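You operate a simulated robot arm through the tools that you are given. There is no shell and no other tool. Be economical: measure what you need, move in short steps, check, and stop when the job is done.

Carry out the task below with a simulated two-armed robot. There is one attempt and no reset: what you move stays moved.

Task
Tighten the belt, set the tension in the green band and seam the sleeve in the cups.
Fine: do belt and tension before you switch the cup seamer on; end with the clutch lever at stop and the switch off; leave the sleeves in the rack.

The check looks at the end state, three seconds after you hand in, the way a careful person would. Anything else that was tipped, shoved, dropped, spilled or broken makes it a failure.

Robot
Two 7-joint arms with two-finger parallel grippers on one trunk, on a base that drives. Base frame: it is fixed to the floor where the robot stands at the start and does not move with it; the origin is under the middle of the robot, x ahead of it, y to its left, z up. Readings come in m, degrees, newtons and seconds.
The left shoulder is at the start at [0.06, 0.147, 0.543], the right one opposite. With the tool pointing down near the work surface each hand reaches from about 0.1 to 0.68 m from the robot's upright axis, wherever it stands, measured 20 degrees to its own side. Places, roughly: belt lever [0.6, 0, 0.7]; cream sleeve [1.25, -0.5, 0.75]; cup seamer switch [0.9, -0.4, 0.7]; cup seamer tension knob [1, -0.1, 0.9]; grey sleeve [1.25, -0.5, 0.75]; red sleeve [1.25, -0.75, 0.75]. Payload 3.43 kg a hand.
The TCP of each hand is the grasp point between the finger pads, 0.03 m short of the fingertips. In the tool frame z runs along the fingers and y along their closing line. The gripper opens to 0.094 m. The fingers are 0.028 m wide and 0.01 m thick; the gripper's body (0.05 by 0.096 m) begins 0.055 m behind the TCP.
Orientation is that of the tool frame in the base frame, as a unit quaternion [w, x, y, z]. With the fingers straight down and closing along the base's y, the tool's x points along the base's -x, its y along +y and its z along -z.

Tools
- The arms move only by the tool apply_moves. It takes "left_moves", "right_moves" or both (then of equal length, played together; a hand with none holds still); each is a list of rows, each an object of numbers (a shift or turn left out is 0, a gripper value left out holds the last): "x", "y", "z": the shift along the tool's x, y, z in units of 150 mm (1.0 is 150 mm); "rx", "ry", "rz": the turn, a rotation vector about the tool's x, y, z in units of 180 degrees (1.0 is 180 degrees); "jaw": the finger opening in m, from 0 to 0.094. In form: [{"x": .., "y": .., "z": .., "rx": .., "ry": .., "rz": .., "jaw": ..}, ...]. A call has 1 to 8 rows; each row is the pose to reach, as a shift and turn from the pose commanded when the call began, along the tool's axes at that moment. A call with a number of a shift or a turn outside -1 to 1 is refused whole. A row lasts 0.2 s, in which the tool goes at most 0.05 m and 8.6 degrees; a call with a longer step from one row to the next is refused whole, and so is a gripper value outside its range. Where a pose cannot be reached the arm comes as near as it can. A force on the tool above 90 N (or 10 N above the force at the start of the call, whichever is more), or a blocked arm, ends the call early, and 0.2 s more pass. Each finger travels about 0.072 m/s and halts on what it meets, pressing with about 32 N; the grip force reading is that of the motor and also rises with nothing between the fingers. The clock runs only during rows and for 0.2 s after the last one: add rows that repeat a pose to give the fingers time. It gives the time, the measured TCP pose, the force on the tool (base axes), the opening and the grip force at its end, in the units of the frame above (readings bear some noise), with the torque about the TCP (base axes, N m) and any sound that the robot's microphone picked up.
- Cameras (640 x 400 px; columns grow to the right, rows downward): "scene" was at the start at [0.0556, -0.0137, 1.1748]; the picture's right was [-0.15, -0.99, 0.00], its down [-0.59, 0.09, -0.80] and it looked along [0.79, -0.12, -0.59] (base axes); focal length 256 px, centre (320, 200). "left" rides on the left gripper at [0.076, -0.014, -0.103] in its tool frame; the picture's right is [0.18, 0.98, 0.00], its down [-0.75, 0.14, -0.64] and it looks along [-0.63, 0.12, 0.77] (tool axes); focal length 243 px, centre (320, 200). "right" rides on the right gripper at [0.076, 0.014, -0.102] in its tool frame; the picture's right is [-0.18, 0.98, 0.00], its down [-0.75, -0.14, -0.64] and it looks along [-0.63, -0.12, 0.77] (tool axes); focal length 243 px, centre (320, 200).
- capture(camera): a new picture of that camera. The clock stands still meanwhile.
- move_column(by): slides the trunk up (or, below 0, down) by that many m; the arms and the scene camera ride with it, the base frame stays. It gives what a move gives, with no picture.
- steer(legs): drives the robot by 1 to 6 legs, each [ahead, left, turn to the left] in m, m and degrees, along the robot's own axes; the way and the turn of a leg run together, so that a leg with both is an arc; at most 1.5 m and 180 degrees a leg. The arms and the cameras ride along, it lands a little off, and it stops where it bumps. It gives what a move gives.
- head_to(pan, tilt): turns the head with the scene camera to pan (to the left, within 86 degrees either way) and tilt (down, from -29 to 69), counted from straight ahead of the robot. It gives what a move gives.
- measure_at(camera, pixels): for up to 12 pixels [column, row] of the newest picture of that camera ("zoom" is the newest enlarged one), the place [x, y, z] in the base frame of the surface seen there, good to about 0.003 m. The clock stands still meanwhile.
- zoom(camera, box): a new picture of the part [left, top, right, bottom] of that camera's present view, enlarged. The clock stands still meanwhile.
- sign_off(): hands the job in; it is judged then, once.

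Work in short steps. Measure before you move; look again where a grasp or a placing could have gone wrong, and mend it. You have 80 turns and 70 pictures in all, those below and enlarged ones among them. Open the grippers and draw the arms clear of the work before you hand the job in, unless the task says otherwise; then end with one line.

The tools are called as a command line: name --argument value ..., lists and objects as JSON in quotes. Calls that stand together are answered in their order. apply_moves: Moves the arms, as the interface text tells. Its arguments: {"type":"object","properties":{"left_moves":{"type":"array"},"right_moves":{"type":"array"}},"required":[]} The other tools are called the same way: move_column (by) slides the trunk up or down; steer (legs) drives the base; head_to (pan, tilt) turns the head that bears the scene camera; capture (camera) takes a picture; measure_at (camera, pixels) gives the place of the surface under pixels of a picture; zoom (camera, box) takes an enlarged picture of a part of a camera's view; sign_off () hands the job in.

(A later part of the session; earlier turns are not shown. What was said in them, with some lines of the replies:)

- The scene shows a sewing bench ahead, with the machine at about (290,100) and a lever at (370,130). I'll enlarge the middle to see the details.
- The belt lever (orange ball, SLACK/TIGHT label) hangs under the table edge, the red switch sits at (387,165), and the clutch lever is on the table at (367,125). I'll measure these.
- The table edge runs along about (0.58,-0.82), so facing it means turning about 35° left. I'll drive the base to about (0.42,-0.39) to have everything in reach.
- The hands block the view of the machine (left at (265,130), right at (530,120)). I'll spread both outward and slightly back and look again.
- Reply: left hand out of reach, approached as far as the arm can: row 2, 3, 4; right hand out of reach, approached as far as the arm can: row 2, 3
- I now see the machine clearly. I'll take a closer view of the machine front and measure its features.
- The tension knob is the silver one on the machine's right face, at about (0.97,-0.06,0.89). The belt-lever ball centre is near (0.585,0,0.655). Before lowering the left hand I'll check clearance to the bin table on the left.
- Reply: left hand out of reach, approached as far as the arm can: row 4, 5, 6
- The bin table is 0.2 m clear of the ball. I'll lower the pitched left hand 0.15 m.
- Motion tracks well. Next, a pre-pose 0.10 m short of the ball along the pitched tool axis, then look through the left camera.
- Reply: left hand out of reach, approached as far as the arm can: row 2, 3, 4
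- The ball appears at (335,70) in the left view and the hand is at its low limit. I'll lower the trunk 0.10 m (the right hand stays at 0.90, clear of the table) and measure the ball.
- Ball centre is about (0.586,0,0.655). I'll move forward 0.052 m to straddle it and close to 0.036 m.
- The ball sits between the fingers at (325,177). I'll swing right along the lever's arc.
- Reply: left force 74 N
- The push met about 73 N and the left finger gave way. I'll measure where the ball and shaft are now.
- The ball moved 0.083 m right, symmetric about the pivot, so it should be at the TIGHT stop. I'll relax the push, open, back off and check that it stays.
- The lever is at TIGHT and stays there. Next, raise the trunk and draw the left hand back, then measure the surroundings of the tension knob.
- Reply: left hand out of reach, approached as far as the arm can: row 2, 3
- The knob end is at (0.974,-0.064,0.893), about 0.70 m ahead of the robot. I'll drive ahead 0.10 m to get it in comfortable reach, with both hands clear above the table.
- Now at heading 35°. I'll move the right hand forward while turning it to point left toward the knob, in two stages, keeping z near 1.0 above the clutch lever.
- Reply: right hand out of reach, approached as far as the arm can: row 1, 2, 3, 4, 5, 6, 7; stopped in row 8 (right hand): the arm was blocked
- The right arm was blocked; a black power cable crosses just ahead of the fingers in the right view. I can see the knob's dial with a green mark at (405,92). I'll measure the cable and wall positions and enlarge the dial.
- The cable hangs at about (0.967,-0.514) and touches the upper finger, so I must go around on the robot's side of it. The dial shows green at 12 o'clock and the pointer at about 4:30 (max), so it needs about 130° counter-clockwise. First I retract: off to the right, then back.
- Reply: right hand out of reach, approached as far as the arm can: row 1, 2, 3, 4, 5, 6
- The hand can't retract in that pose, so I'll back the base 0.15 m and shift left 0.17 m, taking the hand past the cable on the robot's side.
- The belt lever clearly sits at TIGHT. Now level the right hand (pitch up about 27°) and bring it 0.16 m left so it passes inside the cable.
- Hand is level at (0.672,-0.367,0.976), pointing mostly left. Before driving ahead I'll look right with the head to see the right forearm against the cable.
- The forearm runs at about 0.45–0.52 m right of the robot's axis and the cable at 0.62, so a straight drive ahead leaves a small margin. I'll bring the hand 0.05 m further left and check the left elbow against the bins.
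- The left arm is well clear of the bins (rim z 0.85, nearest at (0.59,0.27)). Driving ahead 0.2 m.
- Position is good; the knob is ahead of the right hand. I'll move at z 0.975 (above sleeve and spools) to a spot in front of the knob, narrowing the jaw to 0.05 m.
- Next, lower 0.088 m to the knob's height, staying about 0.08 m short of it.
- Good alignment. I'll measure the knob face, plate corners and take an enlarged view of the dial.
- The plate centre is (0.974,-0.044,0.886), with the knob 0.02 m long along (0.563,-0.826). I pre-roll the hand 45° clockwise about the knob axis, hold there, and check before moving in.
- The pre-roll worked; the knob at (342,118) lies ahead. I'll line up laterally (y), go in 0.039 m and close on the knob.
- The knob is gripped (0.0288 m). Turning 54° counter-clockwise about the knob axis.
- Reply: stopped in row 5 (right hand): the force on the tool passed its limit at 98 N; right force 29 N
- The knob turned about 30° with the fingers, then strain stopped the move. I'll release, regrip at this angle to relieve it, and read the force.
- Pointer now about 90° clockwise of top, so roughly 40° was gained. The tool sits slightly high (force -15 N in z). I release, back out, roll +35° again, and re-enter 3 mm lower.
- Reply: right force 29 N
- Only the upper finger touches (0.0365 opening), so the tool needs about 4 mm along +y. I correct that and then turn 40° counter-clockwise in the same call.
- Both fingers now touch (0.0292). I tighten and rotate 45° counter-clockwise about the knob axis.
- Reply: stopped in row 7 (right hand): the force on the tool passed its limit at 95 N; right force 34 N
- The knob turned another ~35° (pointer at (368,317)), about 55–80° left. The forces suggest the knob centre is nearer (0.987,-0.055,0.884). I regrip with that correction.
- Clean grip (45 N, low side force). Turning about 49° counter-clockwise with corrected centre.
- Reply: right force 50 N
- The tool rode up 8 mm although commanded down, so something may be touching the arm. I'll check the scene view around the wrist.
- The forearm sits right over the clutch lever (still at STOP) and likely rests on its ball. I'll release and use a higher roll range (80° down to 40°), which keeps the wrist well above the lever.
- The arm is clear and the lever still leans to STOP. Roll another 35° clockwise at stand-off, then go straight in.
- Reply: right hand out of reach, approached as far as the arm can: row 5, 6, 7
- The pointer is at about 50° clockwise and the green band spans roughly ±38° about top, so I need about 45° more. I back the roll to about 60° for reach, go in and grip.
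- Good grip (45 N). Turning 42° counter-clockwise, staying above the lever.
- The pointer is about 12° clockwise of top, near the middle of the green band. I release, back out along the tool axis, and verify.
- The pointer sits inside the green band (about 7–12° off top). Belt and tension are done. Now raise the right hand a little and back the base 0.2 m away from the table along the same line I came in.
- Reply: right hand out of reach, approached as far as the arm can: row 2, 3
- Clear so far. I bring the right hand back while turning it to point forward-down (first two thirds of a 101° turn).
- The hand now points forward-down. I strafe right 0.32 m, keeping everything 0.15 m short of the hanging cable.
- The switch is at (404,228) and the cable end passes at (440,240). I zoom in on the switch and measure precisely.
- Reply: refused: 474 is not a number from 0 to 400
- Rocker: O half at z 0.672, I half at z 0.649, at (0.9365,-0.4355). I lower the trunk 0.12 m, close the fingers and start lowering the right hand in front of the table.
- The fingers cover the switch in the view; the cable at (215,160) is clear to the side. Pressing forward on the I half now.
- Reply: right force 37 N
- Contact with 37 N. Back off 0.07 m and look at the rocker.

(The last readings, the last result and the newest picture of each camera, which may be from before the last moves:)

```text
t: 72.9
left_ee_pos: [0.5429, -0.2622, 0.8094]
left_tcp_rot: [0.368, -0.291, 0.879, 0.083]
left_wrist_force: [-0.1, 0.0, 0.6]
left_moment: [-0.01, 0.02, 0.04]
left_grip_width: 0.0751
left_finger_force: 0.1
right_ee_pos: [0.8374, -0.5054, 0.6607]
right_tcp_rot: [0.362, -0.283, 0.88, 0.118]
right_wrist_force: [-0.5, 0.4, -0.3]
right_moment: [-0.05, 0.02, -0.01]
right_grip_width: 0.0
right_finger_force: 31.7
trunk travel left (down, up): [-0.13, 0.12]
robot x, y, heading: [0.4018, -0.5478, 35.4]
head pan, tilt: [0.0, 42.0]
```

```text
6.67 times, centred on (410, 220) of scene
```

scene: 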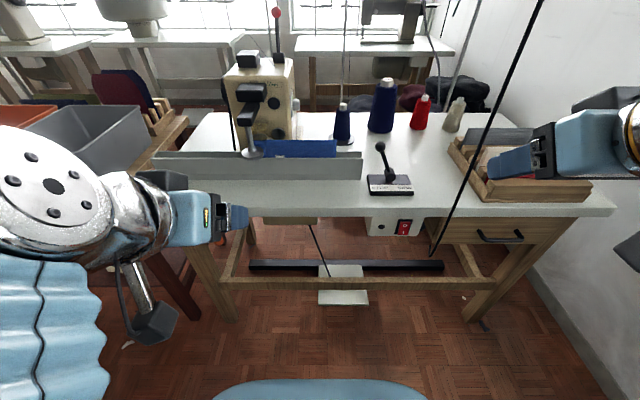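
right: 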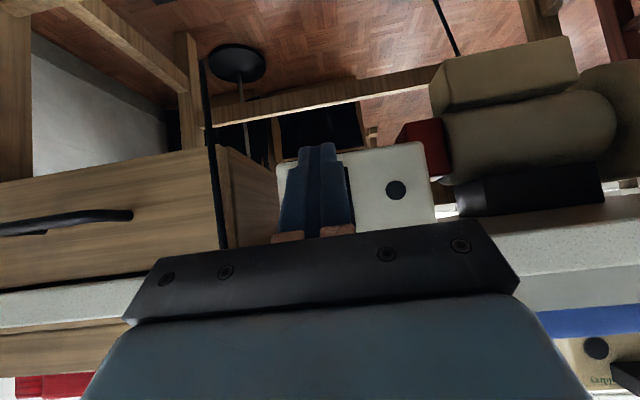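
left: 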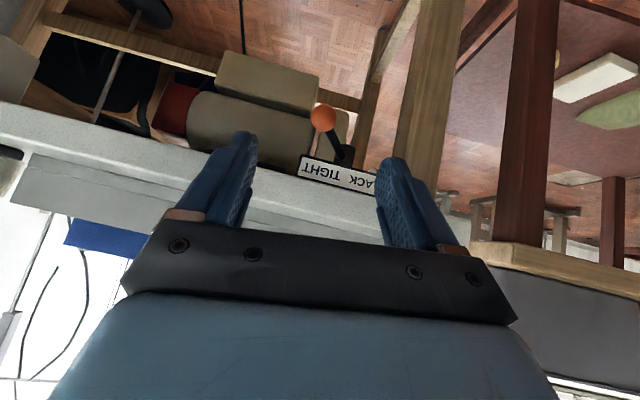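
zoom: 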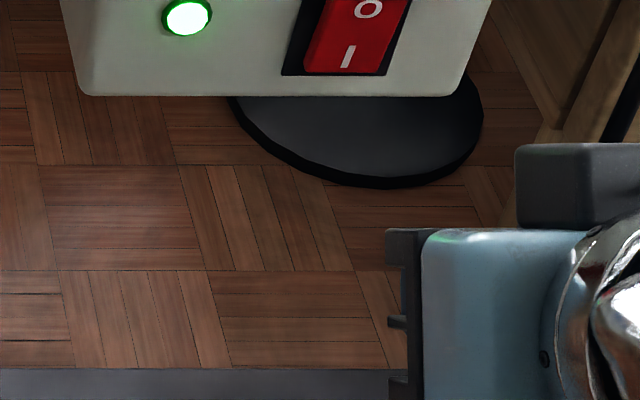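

The indicator lights green: the switch is ON. Now raise the trunk and bring the right hand up and left toward the clutch lever (ball centre about (0.962,-0.319,0.853)).

move_column --by 0.12

apply_moves --right_moves '[{"x": -0.1, "z": -0.1, "y": 0.13}, {"x": -0.28, "z": -0.28, "y": 0.26}, {"x": -0.47, "z": -0.47, "y": 0.39}, {"x": -0.65, "z": -0.65, "y": 0.52, "jaw": 0.055}, {"x": -0.8, "z": -0.8, "y": 0.52}, {"x": -0.8, "z": -0.8, "y": 0.52}]'

capture --camera "right"

```text
t: 74.4
left_ee_pos: [0.5419, -0.262, 0.9286]
left_tcp_rot: [0.367, -0.291, 0.88, 0.084]
left_wrist_force: [0.6, -0.3, -0.4]
left_moment: [-0.01, -0.04, -0.01]
left_grip_width: 0.0751
left_finger_force: 0.0
right_ee_pos: [0.8382, -0.5048, 0.7791]
right_tcp_rot: [0.362, -0.284, 0.88, 0.118]
right_wrist_force: [-0.1, -0.4, -0.5]
right_moment: [-0.03, 0.01, -0.01]
right_grip_width: 0.0
right_finger_force: 32.1
trunk travel left (down, up): [-0.25, 0.0]
robot x, y, heading: [0.3983, -0.5503, 35.5]
head pan, tilt: [0.0, 42.0]
```

```text
t: 75.8
left_ee_pos: [0.5426, -0.261, 0.9285]
left_tcp_rot: [0.368, -0.291, 0.879, 0.083]
left_wrist_force: [0.5, 0.7, 0.2]
left_moment: [0.03, 0.02, -0.02]
left_grip_width: 0.0751
left_finger_force: 0.0
right_ee_pos: [0.7913, -0.4408, 0.9507]
right_tcp_rot: [0.362, -0.283, 0.88, 0.118]
right_wrist_force: [0.6, 0.1, -0.2]
right_moment: [0.02, 0.0, 0.01]
right_grip_width: 0.0552
right_finger_force: 0.0
trunk travel left (down, up): [-0.25, 0.0]
robot x, y, heading: [0.4023, -0.5451, 35.4]
head pan, tilt: [0.0, 42.0]
```

```text
15 pictures are left
```

right: 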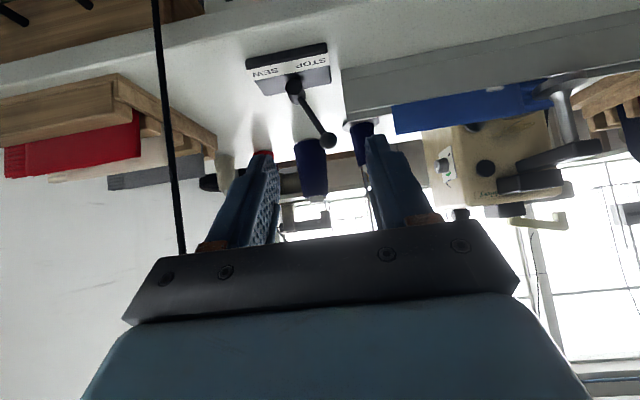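

The lever ball is at (328,140) in the right view, in line with the open fingers. Measure it before the final approach.

measure_at --camera "right" --pixels '[[328, 140], [321, 140], [335, 140], [310, 112], [295, 88]]'

```text
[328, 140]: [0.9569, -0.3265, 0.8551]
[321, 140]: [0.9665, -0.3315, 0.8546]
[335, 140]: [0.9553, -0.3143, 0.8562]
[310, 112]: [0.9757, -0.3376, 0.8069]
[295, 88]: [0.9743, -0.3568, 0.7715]
```

apply_moves --right_moves '[{"x": -0.12, "z": 0.19}, {"x": -0.24, "z": 0.38}, {"x": -0.36, "z": 0.57}, {"x": -0.471, "z": 0.754}]'

apply_moves --right_moves '[{"x": -0.02, "z": 0.23}, {"x": -0.04, "z": 0.46}, {"x": -0.061, "z": 0.7}, {"x": -0.061, "z": 0.7}]'

capture --camera "right"

```text
t: 76.8
left_ee_pos: [0.5431, -0.2629, 0.9279]
left_tcp_rot: [0.368, -0.291, 0.879, 0.083]
left_wrist_force: [-1.2, -0.1, -0.5]
left_moment: [-0.01, 0.03, 0.01]
left_grip_width: 0.0747
left_finger_force: 0.1
right_ee_pos: [0.8993, -0.3642, 0.9177]
right_tcp_rot: [0.364, -0.284, 0.879, 0.119]
right_wrist_force: [-0.6, -0.4, -0.4]
right_moment: [0.02, 0.0, -0.01]
right_grip_width: 0.0551
right_finger_force: 0.0
trunk travel left (down, up): [-0.25, 0.0]
robot x, y, heading: [0.4011, -0.5438, 35.6]
head pan, tilt: [0.0, 42.0]
```

```text
t: 77.8
left_ee_pos: [0.543, -0.2625, 0.9293]
left_tcp_rot: [0.367, -0.291, 0.88, 0.083]
left_wrist_force: [-0.4, -0.3, -0.2]
left_moment: [-0.02, 0.0, 0.0]
left_grip_width: 0.0749
left_finger_force: 0.1
right_ee_pos: [0.9631, -0.3192, 0.8509]
right_tcp_rot: [0.362, -0.283, 0.88, 0.118]
right_wrist_force: [-0.1, -0.3, -0.2]
right_moment: [0.0, 0.0, 0.0]
right_grip_width: 0.0551
right_finger_force: 0.0
trunk travel left (down, up): [-0.25, 0.0]
robot x, y, heading: [0.3992, -0.55, 35.3]
head pan, tilt: [0.0, 42.0]
```

```text
14 pictures are left
```

right: 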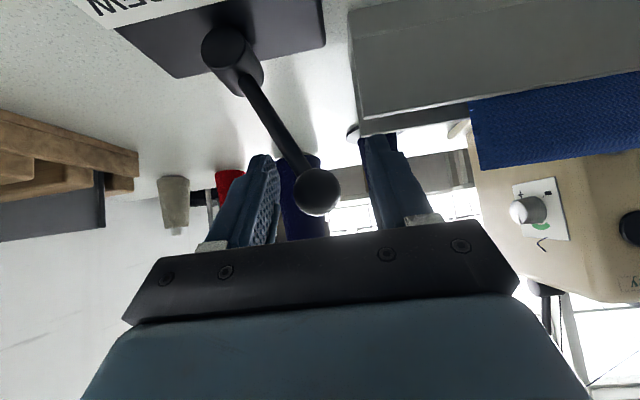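

The ball sits between the fingers at (317,190). I narrow to 0.03 m and swing right about 0.078 m toward SEW with a slight upward arc.

apply_moves --right_moves '[{"jaw": 0.03}, {"jaw": 0.03}, {"y": -0.1, "x": -0.01, "z": -0.01}, {"y": -0.2, "x": -0.03, "z": -0.03}, {"y": -0.3, "x": -0.03, "z": -0.03}, {"y": -0.4, "x": -0.02, "z": -0.02}, {"y": -0.48, "x": 0.0, "z": 0.0}, {"y": -0.525, "x": 0.0, "z": 0.0}]'

zoom --camera "scene" --box '[140, 60, 460, 260]'

capture --camera "right"

```text
t: 79.6
left_ee_pos: [0.5424, -0.2611, 0.9295]
left_tcp_rot: [0.367, -0.291, 0.879, 0.083]
left_wrist_force: [-0.5, -0.3, -0.5]
left_moment: [0.03, 0.01, -0.02]
left_grip_width: 0.0749
left_finger_force: 0.0
right_ee_pos: [1.0088, -0.3811, 0.8514]
right_tcp_rot: [0.362, -0.284, 0.88, 0.119]
right_wrist_force: [-1.9, 4.9, 0.7]
right_moment: [0.12, 0.03, 0.02]
right_grip_width: 0.0333
right_finger_force: 3.0
trunk travel left (down, up): [-0.25, 0.0]
robot x, y, heading: [0.3999, -0.5471, 35.3]
head pan, tilt: [0.0, 42.0]
```

```text
2.00 times, centred on (300, 160) of scene
```

zoom: 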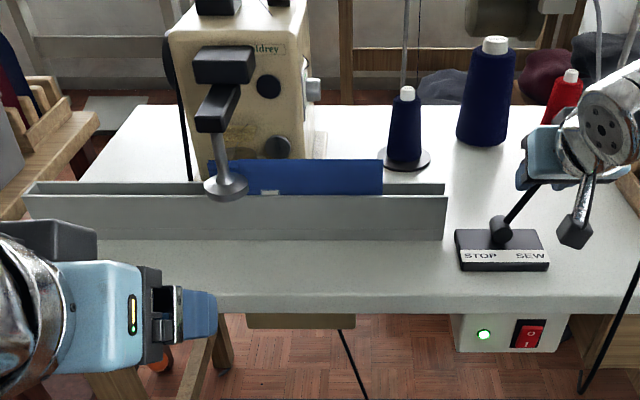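

```text
12 pictures are left
```

right: 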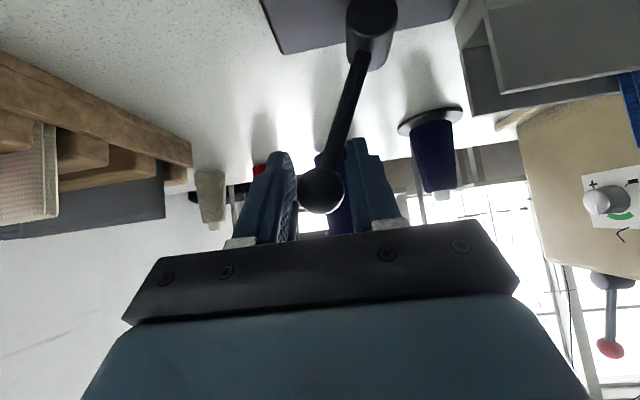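

The lever now leans to SEW and the switch is lit. I nudge 4 mm more and hold, to see whether the sleeve moves.

apply_moves --right_moves '[{"y": -0.025}, {"y": -0.03}, {"y": -0.03}, {"y": -0.03}, {"y": -0.03}, {"y": -0.03}, {"y": -0.03}, {"y": -0.03}]'

zoom --camera "scene" --box '[140, 60, 460, 260]'

```text
t: 81.4
left_ee_pos: [0.5416, -0.2606, 0.9287]
left_tcp_rot: [0.367, -0.292, 0.879, 0.083]
left_wrist_force: [0.4, -0.1, 0.9]
left_moment: [0.05, 0.01, 0.0]
left_grip_width: 0.075
left_finger_force: 0.0
right_ee_pos: [1.0122, -0.386, 0.8509]
right_tcp_rot: [0.362, -0.284, 0.88, 0.118]
right_wrist_force: [-4.7, 19.0, 2.0]
right_moment: [0.42, 0.13, -0.08]
right_grip_width: 0.0397
right_finger_force: 8.6
trunk travel left (down, up): [-0.25, 0.0]
robot x, y, heading: [0.3996, -0.5482, 35.5]
head pan, tilt: [0.0, 42.0]
```

```text
2.00 times, centred on (300, 160) of scene
```

zoom: 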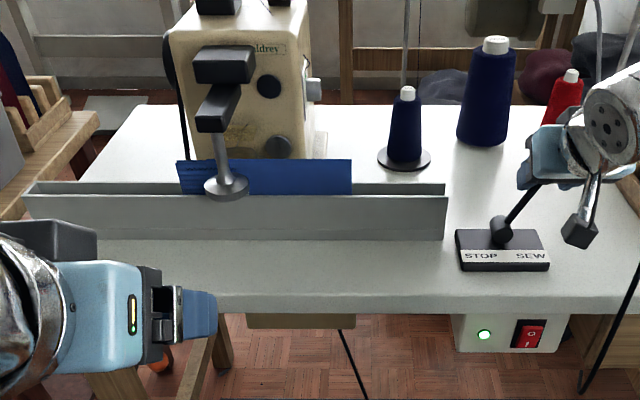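

The sleeve is feeding left (right end 382→351 in the enlarged view, about 17 px/s); its right end must pass the cups at about 228. I hold for about 5 s, then look.

apply_moves --right_moves '[{"y": 0.015}, {"y": 0.015}, {"y": 0.015}, {"y": 0.015}, {"y": 0.015}, {"y": 0.015}, {"y": 0.015}, {"y": 0.015}]'

apply_moves --right_moves '[{"y": 0}, {"y": 0}, {"y": 0}, {"y": 0}, {"y": 0}, {"y": 0}, {"y": 0}, {"y": 0}]'

apply_moves --right_moves '[{"y": 0}, {"y": 0}, {"y": 0}, {"y": 0}, {"y": 0}, {"y": 0}, {"y": 0}]'

zoom --camera "scene" --box '[140, 60, 460, 260]'

```text
t: 83.2
left_ee_pos: [0.5417, -0.2606, 0.9294]
left_tcp_rot: [0.368, -0.29, 0.88, 0.083]
left_wrist_force: [0.2, -0.6, 0.4]
left_moment: [0.03, 0.01, -0.05]
left_grip_width: 0.0747
left_finger_force: 0.0
right_ee_pos: [1.0107, -0.3832, 0.8513]
right_tcp_rot: [0.363, -0.284, 0.88, 0.117]
right_wrist_force: [-6.2, 9.7, 1.4]
right_moment: [0.21, 0.19, 0.05]
right_grip_width: 0.0365
right_finger_force: 5.9
trunk travel left (down, up): [-0.25, 0.0]
robot x, y, heading: [0.3984, -0.5444, 35.4]
head pan, tilt: [0.0, 42.0]
```

```text
t: 85.0
left_ee_pos: [0.5435, -0.2612, 0.9298]
left_tcp_rot: [0.367, -0.291, 0.879, 0.083]
left_wrist_force: [-0.6, -0.8, 0.5]
left_moment: [-0.01, -0.02, 0.01]
left_grip_width: 0.0748
left_finger_force: 0.0
right_ee_pos: [1.0106, -0.3827, 0.8503]
right_tcp_rot: [0.362, -0.284, 0.88, 0.118]
right_wrist_force: [-5.2, 10.1, 1.4]
right_moment: [0.24, 0.11, 0.03]
right_grip_width: 0.0364
right_finger_force: 5.7
trunk travel left (down, up): [-0.25, 0.0]
robot x, y, heading: [0.3973, -0.5466, 35.5]
head pan, tilt: [0.0, 42.0]
```

```text
t: 86.6
left_ee_pos: [0.5427, -0.2608, 0.9275]
left_tcp_rot: [0.367, -0.291, 0.88, 0.083]
left_wrist_force: [0.6, -0.3, -0.4]
left_moment: [0.0, 0.01, -0.04]
left_grip_width: 0.0749
left_finger_force: 0.1
right_ee_pos: [1.0112, -0.3843, 0.8506]
right_tcp_rot: [0.362, -0.284, 0.88, 0.118]
right_wrist_force: [-3.5, 10.7, 2.0]
right_moment: [0.27, 0.11, -0.01]
right_grip_width: 0.036
right_finger_force: 5.3
trunk travel left (down, up): [-0.25, 0.0]
robot x, y, heading: [0.3986, -0.5425, 35.3]
head pan, tilt: [0.0, 42.0]
```

```text
2.00 times, centred on (300, 160) of scene
```

zoom: 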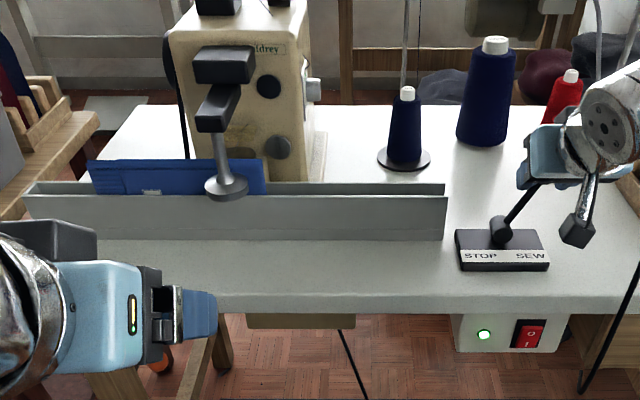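

The right end is at 267; about 2.5–3 s more. Hold 2.8 s and look.

apply_moves --right_moves '[{"y": 0}, {"y": 0}, {"y": 0}, {"y": 0}, {"y": 0}, {"y": 0}]'

apply_moves --right_moves '[{"y": 0}, {"y": 0}, {"y": 0}, {"y": 0}, {"y": 0}, {"y": 0}]'

zoom --camera "scene" --box '[140, 60, 460, 260]'

```text
t: 88.0
left_ee_pos: [0.5427, -0.2614, 0.9286]
left_tcp_rot: [0.368, -0.291, 0.879, 0.083]
left_wrist_force: [1.0, 0.2, -0.2]
left_moment: [0.0, -0.01, 0.0]
left_grip_width: 0.0749
left_finger_force: 0.1
right_ee_pos: [1.0111, -0.3842, 0.8517]
right_tcp_rot: [0.361, -0.284, 0.88, 0.118]
right_wrist_force: [-3.7, 11.2, 3.1]
right_moment: [0.31, 0.08, 0.0]
right_grip_width: 0.0363
right_finger_force: 5.1
trunk travel left (down, up): [-0.25, 0.0]
robot x, y, heading: [0.4009, -0.5444, 35.6]
head pan, tilt: [0.0, 42.0]
```

```text
t: 89.4
left_ee_pos: [0.5418, -0.2631, 0.9293]
left_tcp_rot: [0.367, -0.291, 0.88, 0.083]
left_wrist_force: [-0.6, -0.8, -0.2]
left_moment: [0.01, 0.01, 0.01]
left_grip_width: 0.0746
left_finger_force: 0.1
right_ee_pos: [1.0103, -0.3847, 0.8515]
right_tcp_rot: [0.363, -0.284, 0.88, 0.117]
right_wrist_force: [-3.2, 11.5, 3.5]
right_moment: [0.38, 0.08, -0.04]
right_grip_width: 0.0364
right_finger_force: 5.4
trunk travel left (down, up): [-0.25, 0.0]
robot x, y, heading: [0.3979, -0.548, 35.8]
head pan, tilt: [0.0, 42.0]
```

```text
2.00 times, centred on (300, 160) of scene
```

zoom: 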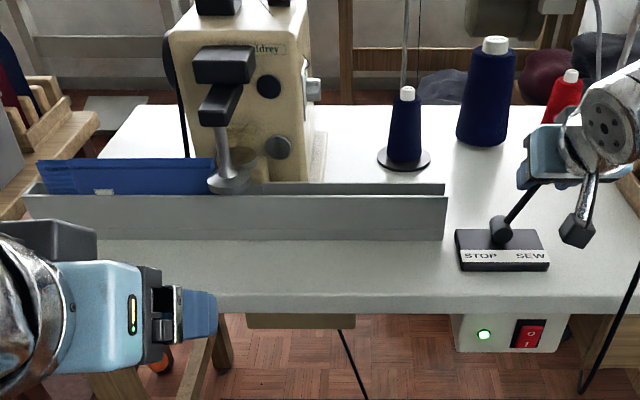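

The sleeve's right end is past the cups (214), so the seam is complete. Swing the lever back left to STOP.

apply_moves --right_moves '[{"y": 0.1, "x": -0.02, "z": -0.02}, {"y": 0.22, "x": -0.03, "z": -0.03}, {"y": 0.34, "x": -0.03, "z": -0.03}, {"y": 0.45, "x": -0.01, "z": -0.01}, {"y": 0.54}, {"y": 0.585}, {"y": 0.6}]'

zoom --camera "scene" --box '[140, 60, 460, 260]'

```text
t: 91.0
left_ee_pos: [0.5431, -0.2641, 0.9296]
left_tcp_rot: [0.368, -0.291, 0.879, 0.085]
left_wrist_force: [0.3, 0.3, 0.1]
left_moment: [-0.02, 0.02, -0.03]
left_grip_width: 0.0751
left_finger_force: 0.2
right_ee_pos: [0.9609, -0.3158, 0.8509]
right_tcp_rot: [0.364, -0.281, 0.88, 0.117]
right_wrist_force: [16.8, -17.7, 9.1]
right_moment: [-0.78, -0.39, -0.16]
right_grip_width: 0.0431
right_finger_force: 11.8
trunk travel left (down, up): [-0.25, 0.0]
robot x, y, heading: [0.4022, -0.5491, 35.7]
head pan, tilt: [0.0, 42.0]
```

```text
2.00 times, centred on (300, 160) of scene
```

zoom: 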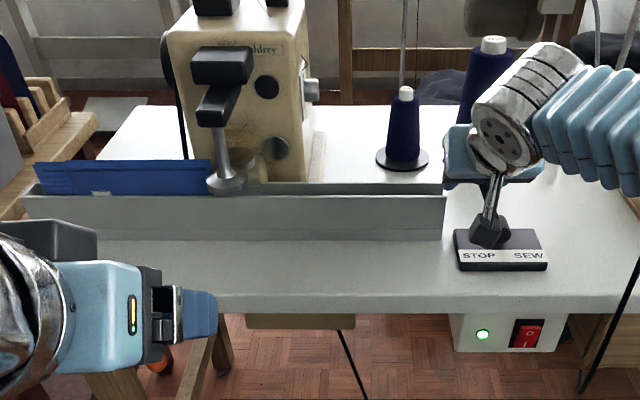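

The lever is against its STOP end (25 N). Relieve, open, and back out along the approach path.

apply_moves --right_moves '[{"y": -0.05, "jaw": 0.06}, {"y": -0.06, "jaw": 0.065}, {"y": -0.06, "z": -0.23}, {"y": -0.06, "z": -0.46}, {"y": -0.06, "z": -0.7}, {"y": -0.06, "z": -0.7}]'

apply_moves --right_moves '[{"x": 0.12, "z": -0.19}, {"x": 0.24, "z": -0.38}, {"x": 0.36, "z": -0.57, "y": -0.1}, {"x": 0.471, "z": -0.754, "y": -0.2}]'

zoom --camera "scene" --box '[140, 60, 460, 260]'

```text
t: 92.4
left_ee_pos: [0.5421, -0.2618, 0.9289]
left_tcp_rot: [0.367, -0.291, 0.879, 0.083]
left_wrist_force: [-0.6, 0.1, 0.6]
left_moment: [0.01, 0.04, -0.01]
left_grip_width: 0.0753
left_finger_force: 0.1
right_ee_pos: [0.9037, -0.362, 0.9236]
right_tcp_rot: [0.363, -0.283, 0.88, 0.118]
right_wrist_force: [-0.5, -0.5, 0.6]
right_moment: [-0.01, 0.0, 0.03]
right_grip_width: 0.0649
right_finger_force: 0.1
trunk travel left (down, up): [-0.25, 0.0]
robot x, y, heading: [0.398, -0.5437, 35.6]
head pan, tilt: [0.0, 42.0]
```

```text
t: 93.4
left_ee_pos: [0.5428, -0.2611, 0.9295]
left_tcp_rot: [0.368, -0.29, 0.879, 0.083]
left_wrist_force: [0.2, 0.0, 0.4]
left_moment: [0.0, 0.01, -0.03]
left_grip_width: 0.0751
left_finger_force: 0.1
right_ee_pos: [0.8155, -0.4625, 0.956]
right_tcp_rot: [0.361, -0.284, 0.88, 0.118]
right_wrist_force: [0.3, 0.1, -0.6]
right_moment: [-0.04, -0.01, -0.01]
right_grip_width: 0.065
right_finger_force: 0.0
trunk travel left (down, up): [-0.25, 0.0]
robot x, y, heading: [0.3994, -0.5482, 35.5]
head pan, tilt: [0.0, 42.0]
```

```text
2.00 times, centred on (300, 160) of scene
```

zoom: 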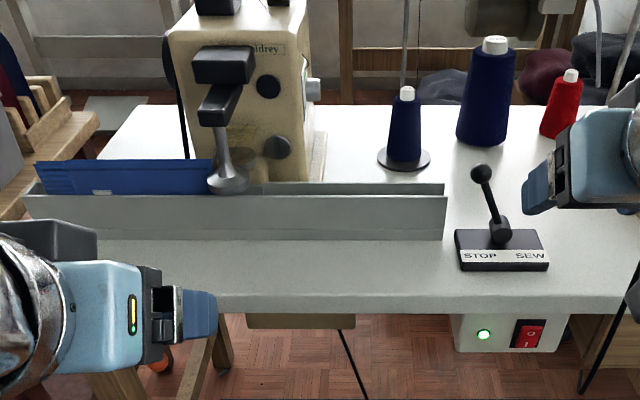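

The lever stands at STOP and the sleeve has stopped. Now lower the trunk and hand to press the O half of the switch.

move_column --by -0.12

apply_moves --right_moves '[{"x": 0.15, "z": 0.13, "y": -0.1, "jaw": 0.0}, {"x": 0.32, "z": 0.3, "y": -0.2}, {"x": 0.5, "z": 0.48, "y": -0.3}, {"x": 0.68, "z": 0.66, "y": -0.32}, {"x": 0.726, "z": 0.706, "y": -0.32}, {"x": 0.726, "z": 0.706, "y": -0.32}]'

```text
t: 94.9
left_ee_pos: [0.542, -0.2623, 0.8089]
left_tcp_rot: [0.368, -0.291, 0.879, 0.084]
left_wrist_force: [-0.6, 0.6, -0.1]
left_moment: [-0.01, 0.0, -0.01]
left_grip_width: 0.075
left_finger_force: 0.1
right_ee_pos: [0.8164, -0.4626, 0.8364]
right_tcp_rot: [0.362, -0.284, 0.88, 0.119]
right_wrist_force: [-0.2, 0.0, 0.2]
right_moment: [0.0, 0.02, 0.0]
right_grip_width: 0.065
right_finger_force: 0.0
trunk travel left (down, up): [-0.13, 0.12]
robot x, y, heading: [0.4014, -0.5464, 35.4]
head pan, tilt: [0.0, 42.0]
```

```text
t: 96.3
left_ee_pos: [0.5427, -0.2614, 0.8084]
left_tcp_rot: [0.367, -0.29, 0.88, 0.082]
left_wrist_force: [-0.2, 0.6, 1.0]
left_moment: [-0.01, 0.0, 0.01]
left_grip_width: 0.0751
left_finger_force: 0.1
right_ee_pos: [0.8437, -0.504, 0.6831]
right_tcp_rot: [0.363, -0.283, 0.88, 0.118]
right_wrist_force: [-0.5, -0.3, 0.1]
right_moment: [-0.02, 0.0, -0.03]
right_grip_width: 0.0
right_finger_force: 32.0
trunk travel left (down, up): [-0.13, 0.12]
robot x, y, heading: [0.3991, -0.5497, 35.4]
head pan, tilt: [0.0, 42.0]
```

apply_moves --right_moves '[{"x": -0.12, "z": 0.12, "y": 0.01}, {"x": -0.25, "z": 0.25, "y": 0.02}, {"x": -0.36, "z": 0.36, "y": 0.027}, {"x": -0.4, "z": 0.4, "y": 0.027}, {"x": -0.425, "z": 0.425, "y": 0.027}]'

apply_moves --right_moves '[{"x": 0.12, "z": -0.12}, {"x": 0.3, "z": -0.3}, {"x": 0.5, "z": -0.5}, {"x": 0.65, "z": -0.65}]'

zoom --camera "scene" --box '[340, 130, 468, 250]'

```text
t: 97.5
left_ee_pos: [0.5414, -0.2636, 0.8097]
left_tcp_rot: [0.369, -0.291, 0.879, 0.084]
left_wrist_force: [-0.7, 0.0, -0.3]
left_moment: [-0.04, 0.01, 0.01]
left_grip_width: 0.0748
left_finger_force: 0.1
right_ee_pos: [0.9113, -0.4471, 0.6838]
right_tcp_rot: [0.362, -0.283, 0.88, 0.118]
right_wrist_force: [-13.5, -8.1, 0.4]
right_moment: [0.06, 0.26, -0.01]
right_grip_width: 0.0
right_finger_force: 32.0
trunk travel left (down, up): [-0.13, 0.12]
robot x, y, heading: [0.3978, -0.5467, 35.5]
head pan, tilt: [0.0, 42.0]
```

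```text
t: 98.5
left_ee_pos: [0.5422, -0.2613, 0.8084]
left_tcp_rot: [0.368, -0.292, 0.879, 0.083]
left_wrist_force: [0.2, 1.0, -0.2]
left_moment: [0.0, 0.01, 0.0]
left_grip_width: 0.075
left_finger_force: 0.1
right_ee_pos: [0.8001, -0.5241, 0.6848]
right_tcp_rot: [0.362, -0.283, 0.88, 0.118]
right_wrist_force: [-0.4, -0.1, 0.2]
right_moment: [-0.01, 0.01, 0.01]
right_grip_width: 0.0
right_finger_force: 31.8
trunk travel left (down, up): [-0.13, 0.12]
robot x, y, heading: [0.3994, -0.5463, 35.5]
head pan, tilt: [0.0, 42.0]
```

```text
3.33 times, centred on (404, 190) of scene
```

zoom: 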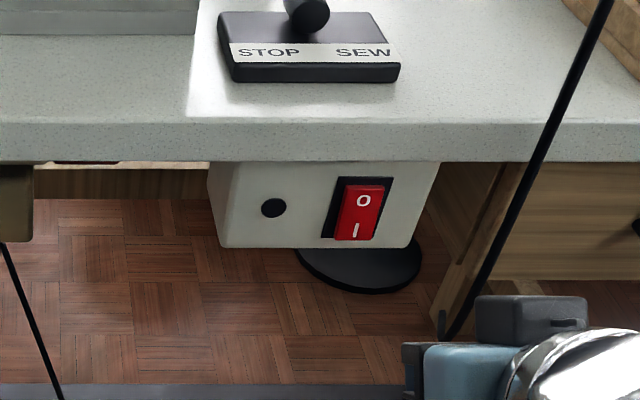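

The indicator is dark: switch OFF. I open the grippers, raise the trunk, back off 0.1 m and take a final look.

apply_moves --left_moves '[{"jaw": 0.09}, {"jaw": 0.09}, {"jaw": 0.09}, {"jaw": 0.09}]' --right_moves '[{"jaw": 0.09}, {"jaw": 0.09}, {"jaw": 0.09}, {"jaw": 0.09}]'

steer --legs '[[-0.1, 0, 0]]'

capture --camera "scene"

zoom --camera "scene" --box '[120, 40, 480, 265]'

```text
t: 99.5
left_ee_pos: [0.5425, -0.2628, 0.8099]
left_tcp_rot: [0.367, -0.291, 0.879, 0.083]
left_wrist_force: [0.5, 0.5, -1.2]
left_moment: [0.0, 0.01, 0.0]
left_grip_width: 0.0901
left_finger_force: 0.0
right_ee_pos: [0.7999, -0.5239, 0.6867]
right_tcp_rot: [0.363, -0.283, 0.88, 0.119]
right_wrist_force: [0.4, 0.0, 0.5]
right_moment: [0.01, 0.02, 0.0]
right_grip_width: 0.0901
right_finger_force: 0.0
trunk travel left (down, up): [-0.13, 0.12]
robot x, y, heading: [0.3995, -0.5487, 35.4]
head pan, tilt: [0.0, 42.0]
```

```text
t: 100.7
left_ee_pos: [0.4614, -0.3201, 0.8094]
left_tcp_rot: [0.368, -0.291, 0.879, 0.083]
left_wrist_force: [0.9, 0.2, -0.2]
left_moment: [0.01, -0.02, -0.01]
left_grip_width: 0.0903
left_finger_force: 0.0
right_ee_pos: [0.7177, -0.5824, 0.6856]
right_tcp_rot: [0.362, -0.283, 0.88, 0.118]
right_wrist_force: [0.6, -0.9, -0.4]
right_moment: [0.01, 0.02, 0.03]
right_grip_width: 0.0901
right_finger_force: 0.1
trunk travel left (down, up): [-0.13, 0.12]
robot x, y, heading: [0.3231, -0.6027, 35.6]
head pan, tilt: [0.0, 42.0]
```

```text
5 pictures are left
```

scene: 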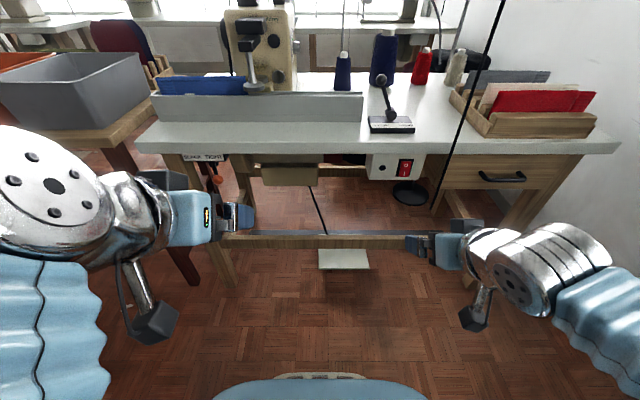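

```text
1.78 times, centred on (300, 152) of scene
```

zoom: 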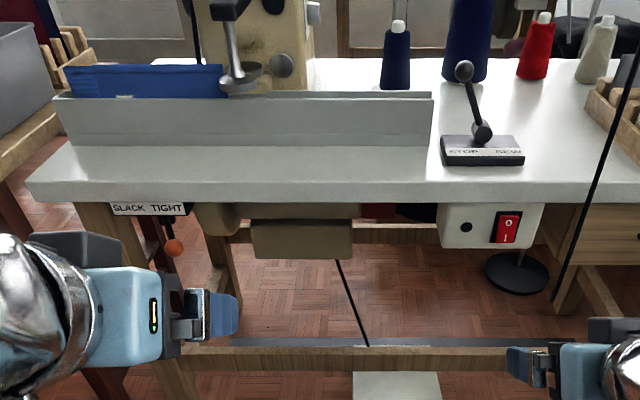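

The final view shows the belt lever at TIGHT, the seamed sleeve past the cups, the clutch lever at STOP, the switch dark, and the sleeves still in the rack. Handing in.

sign_off

```text
The job is handed in.
```

The belt is tight, the tension is in the green band and the sleeve is seamed; I left the clutch lever at stop, the switch off and the rack sleeves in place.
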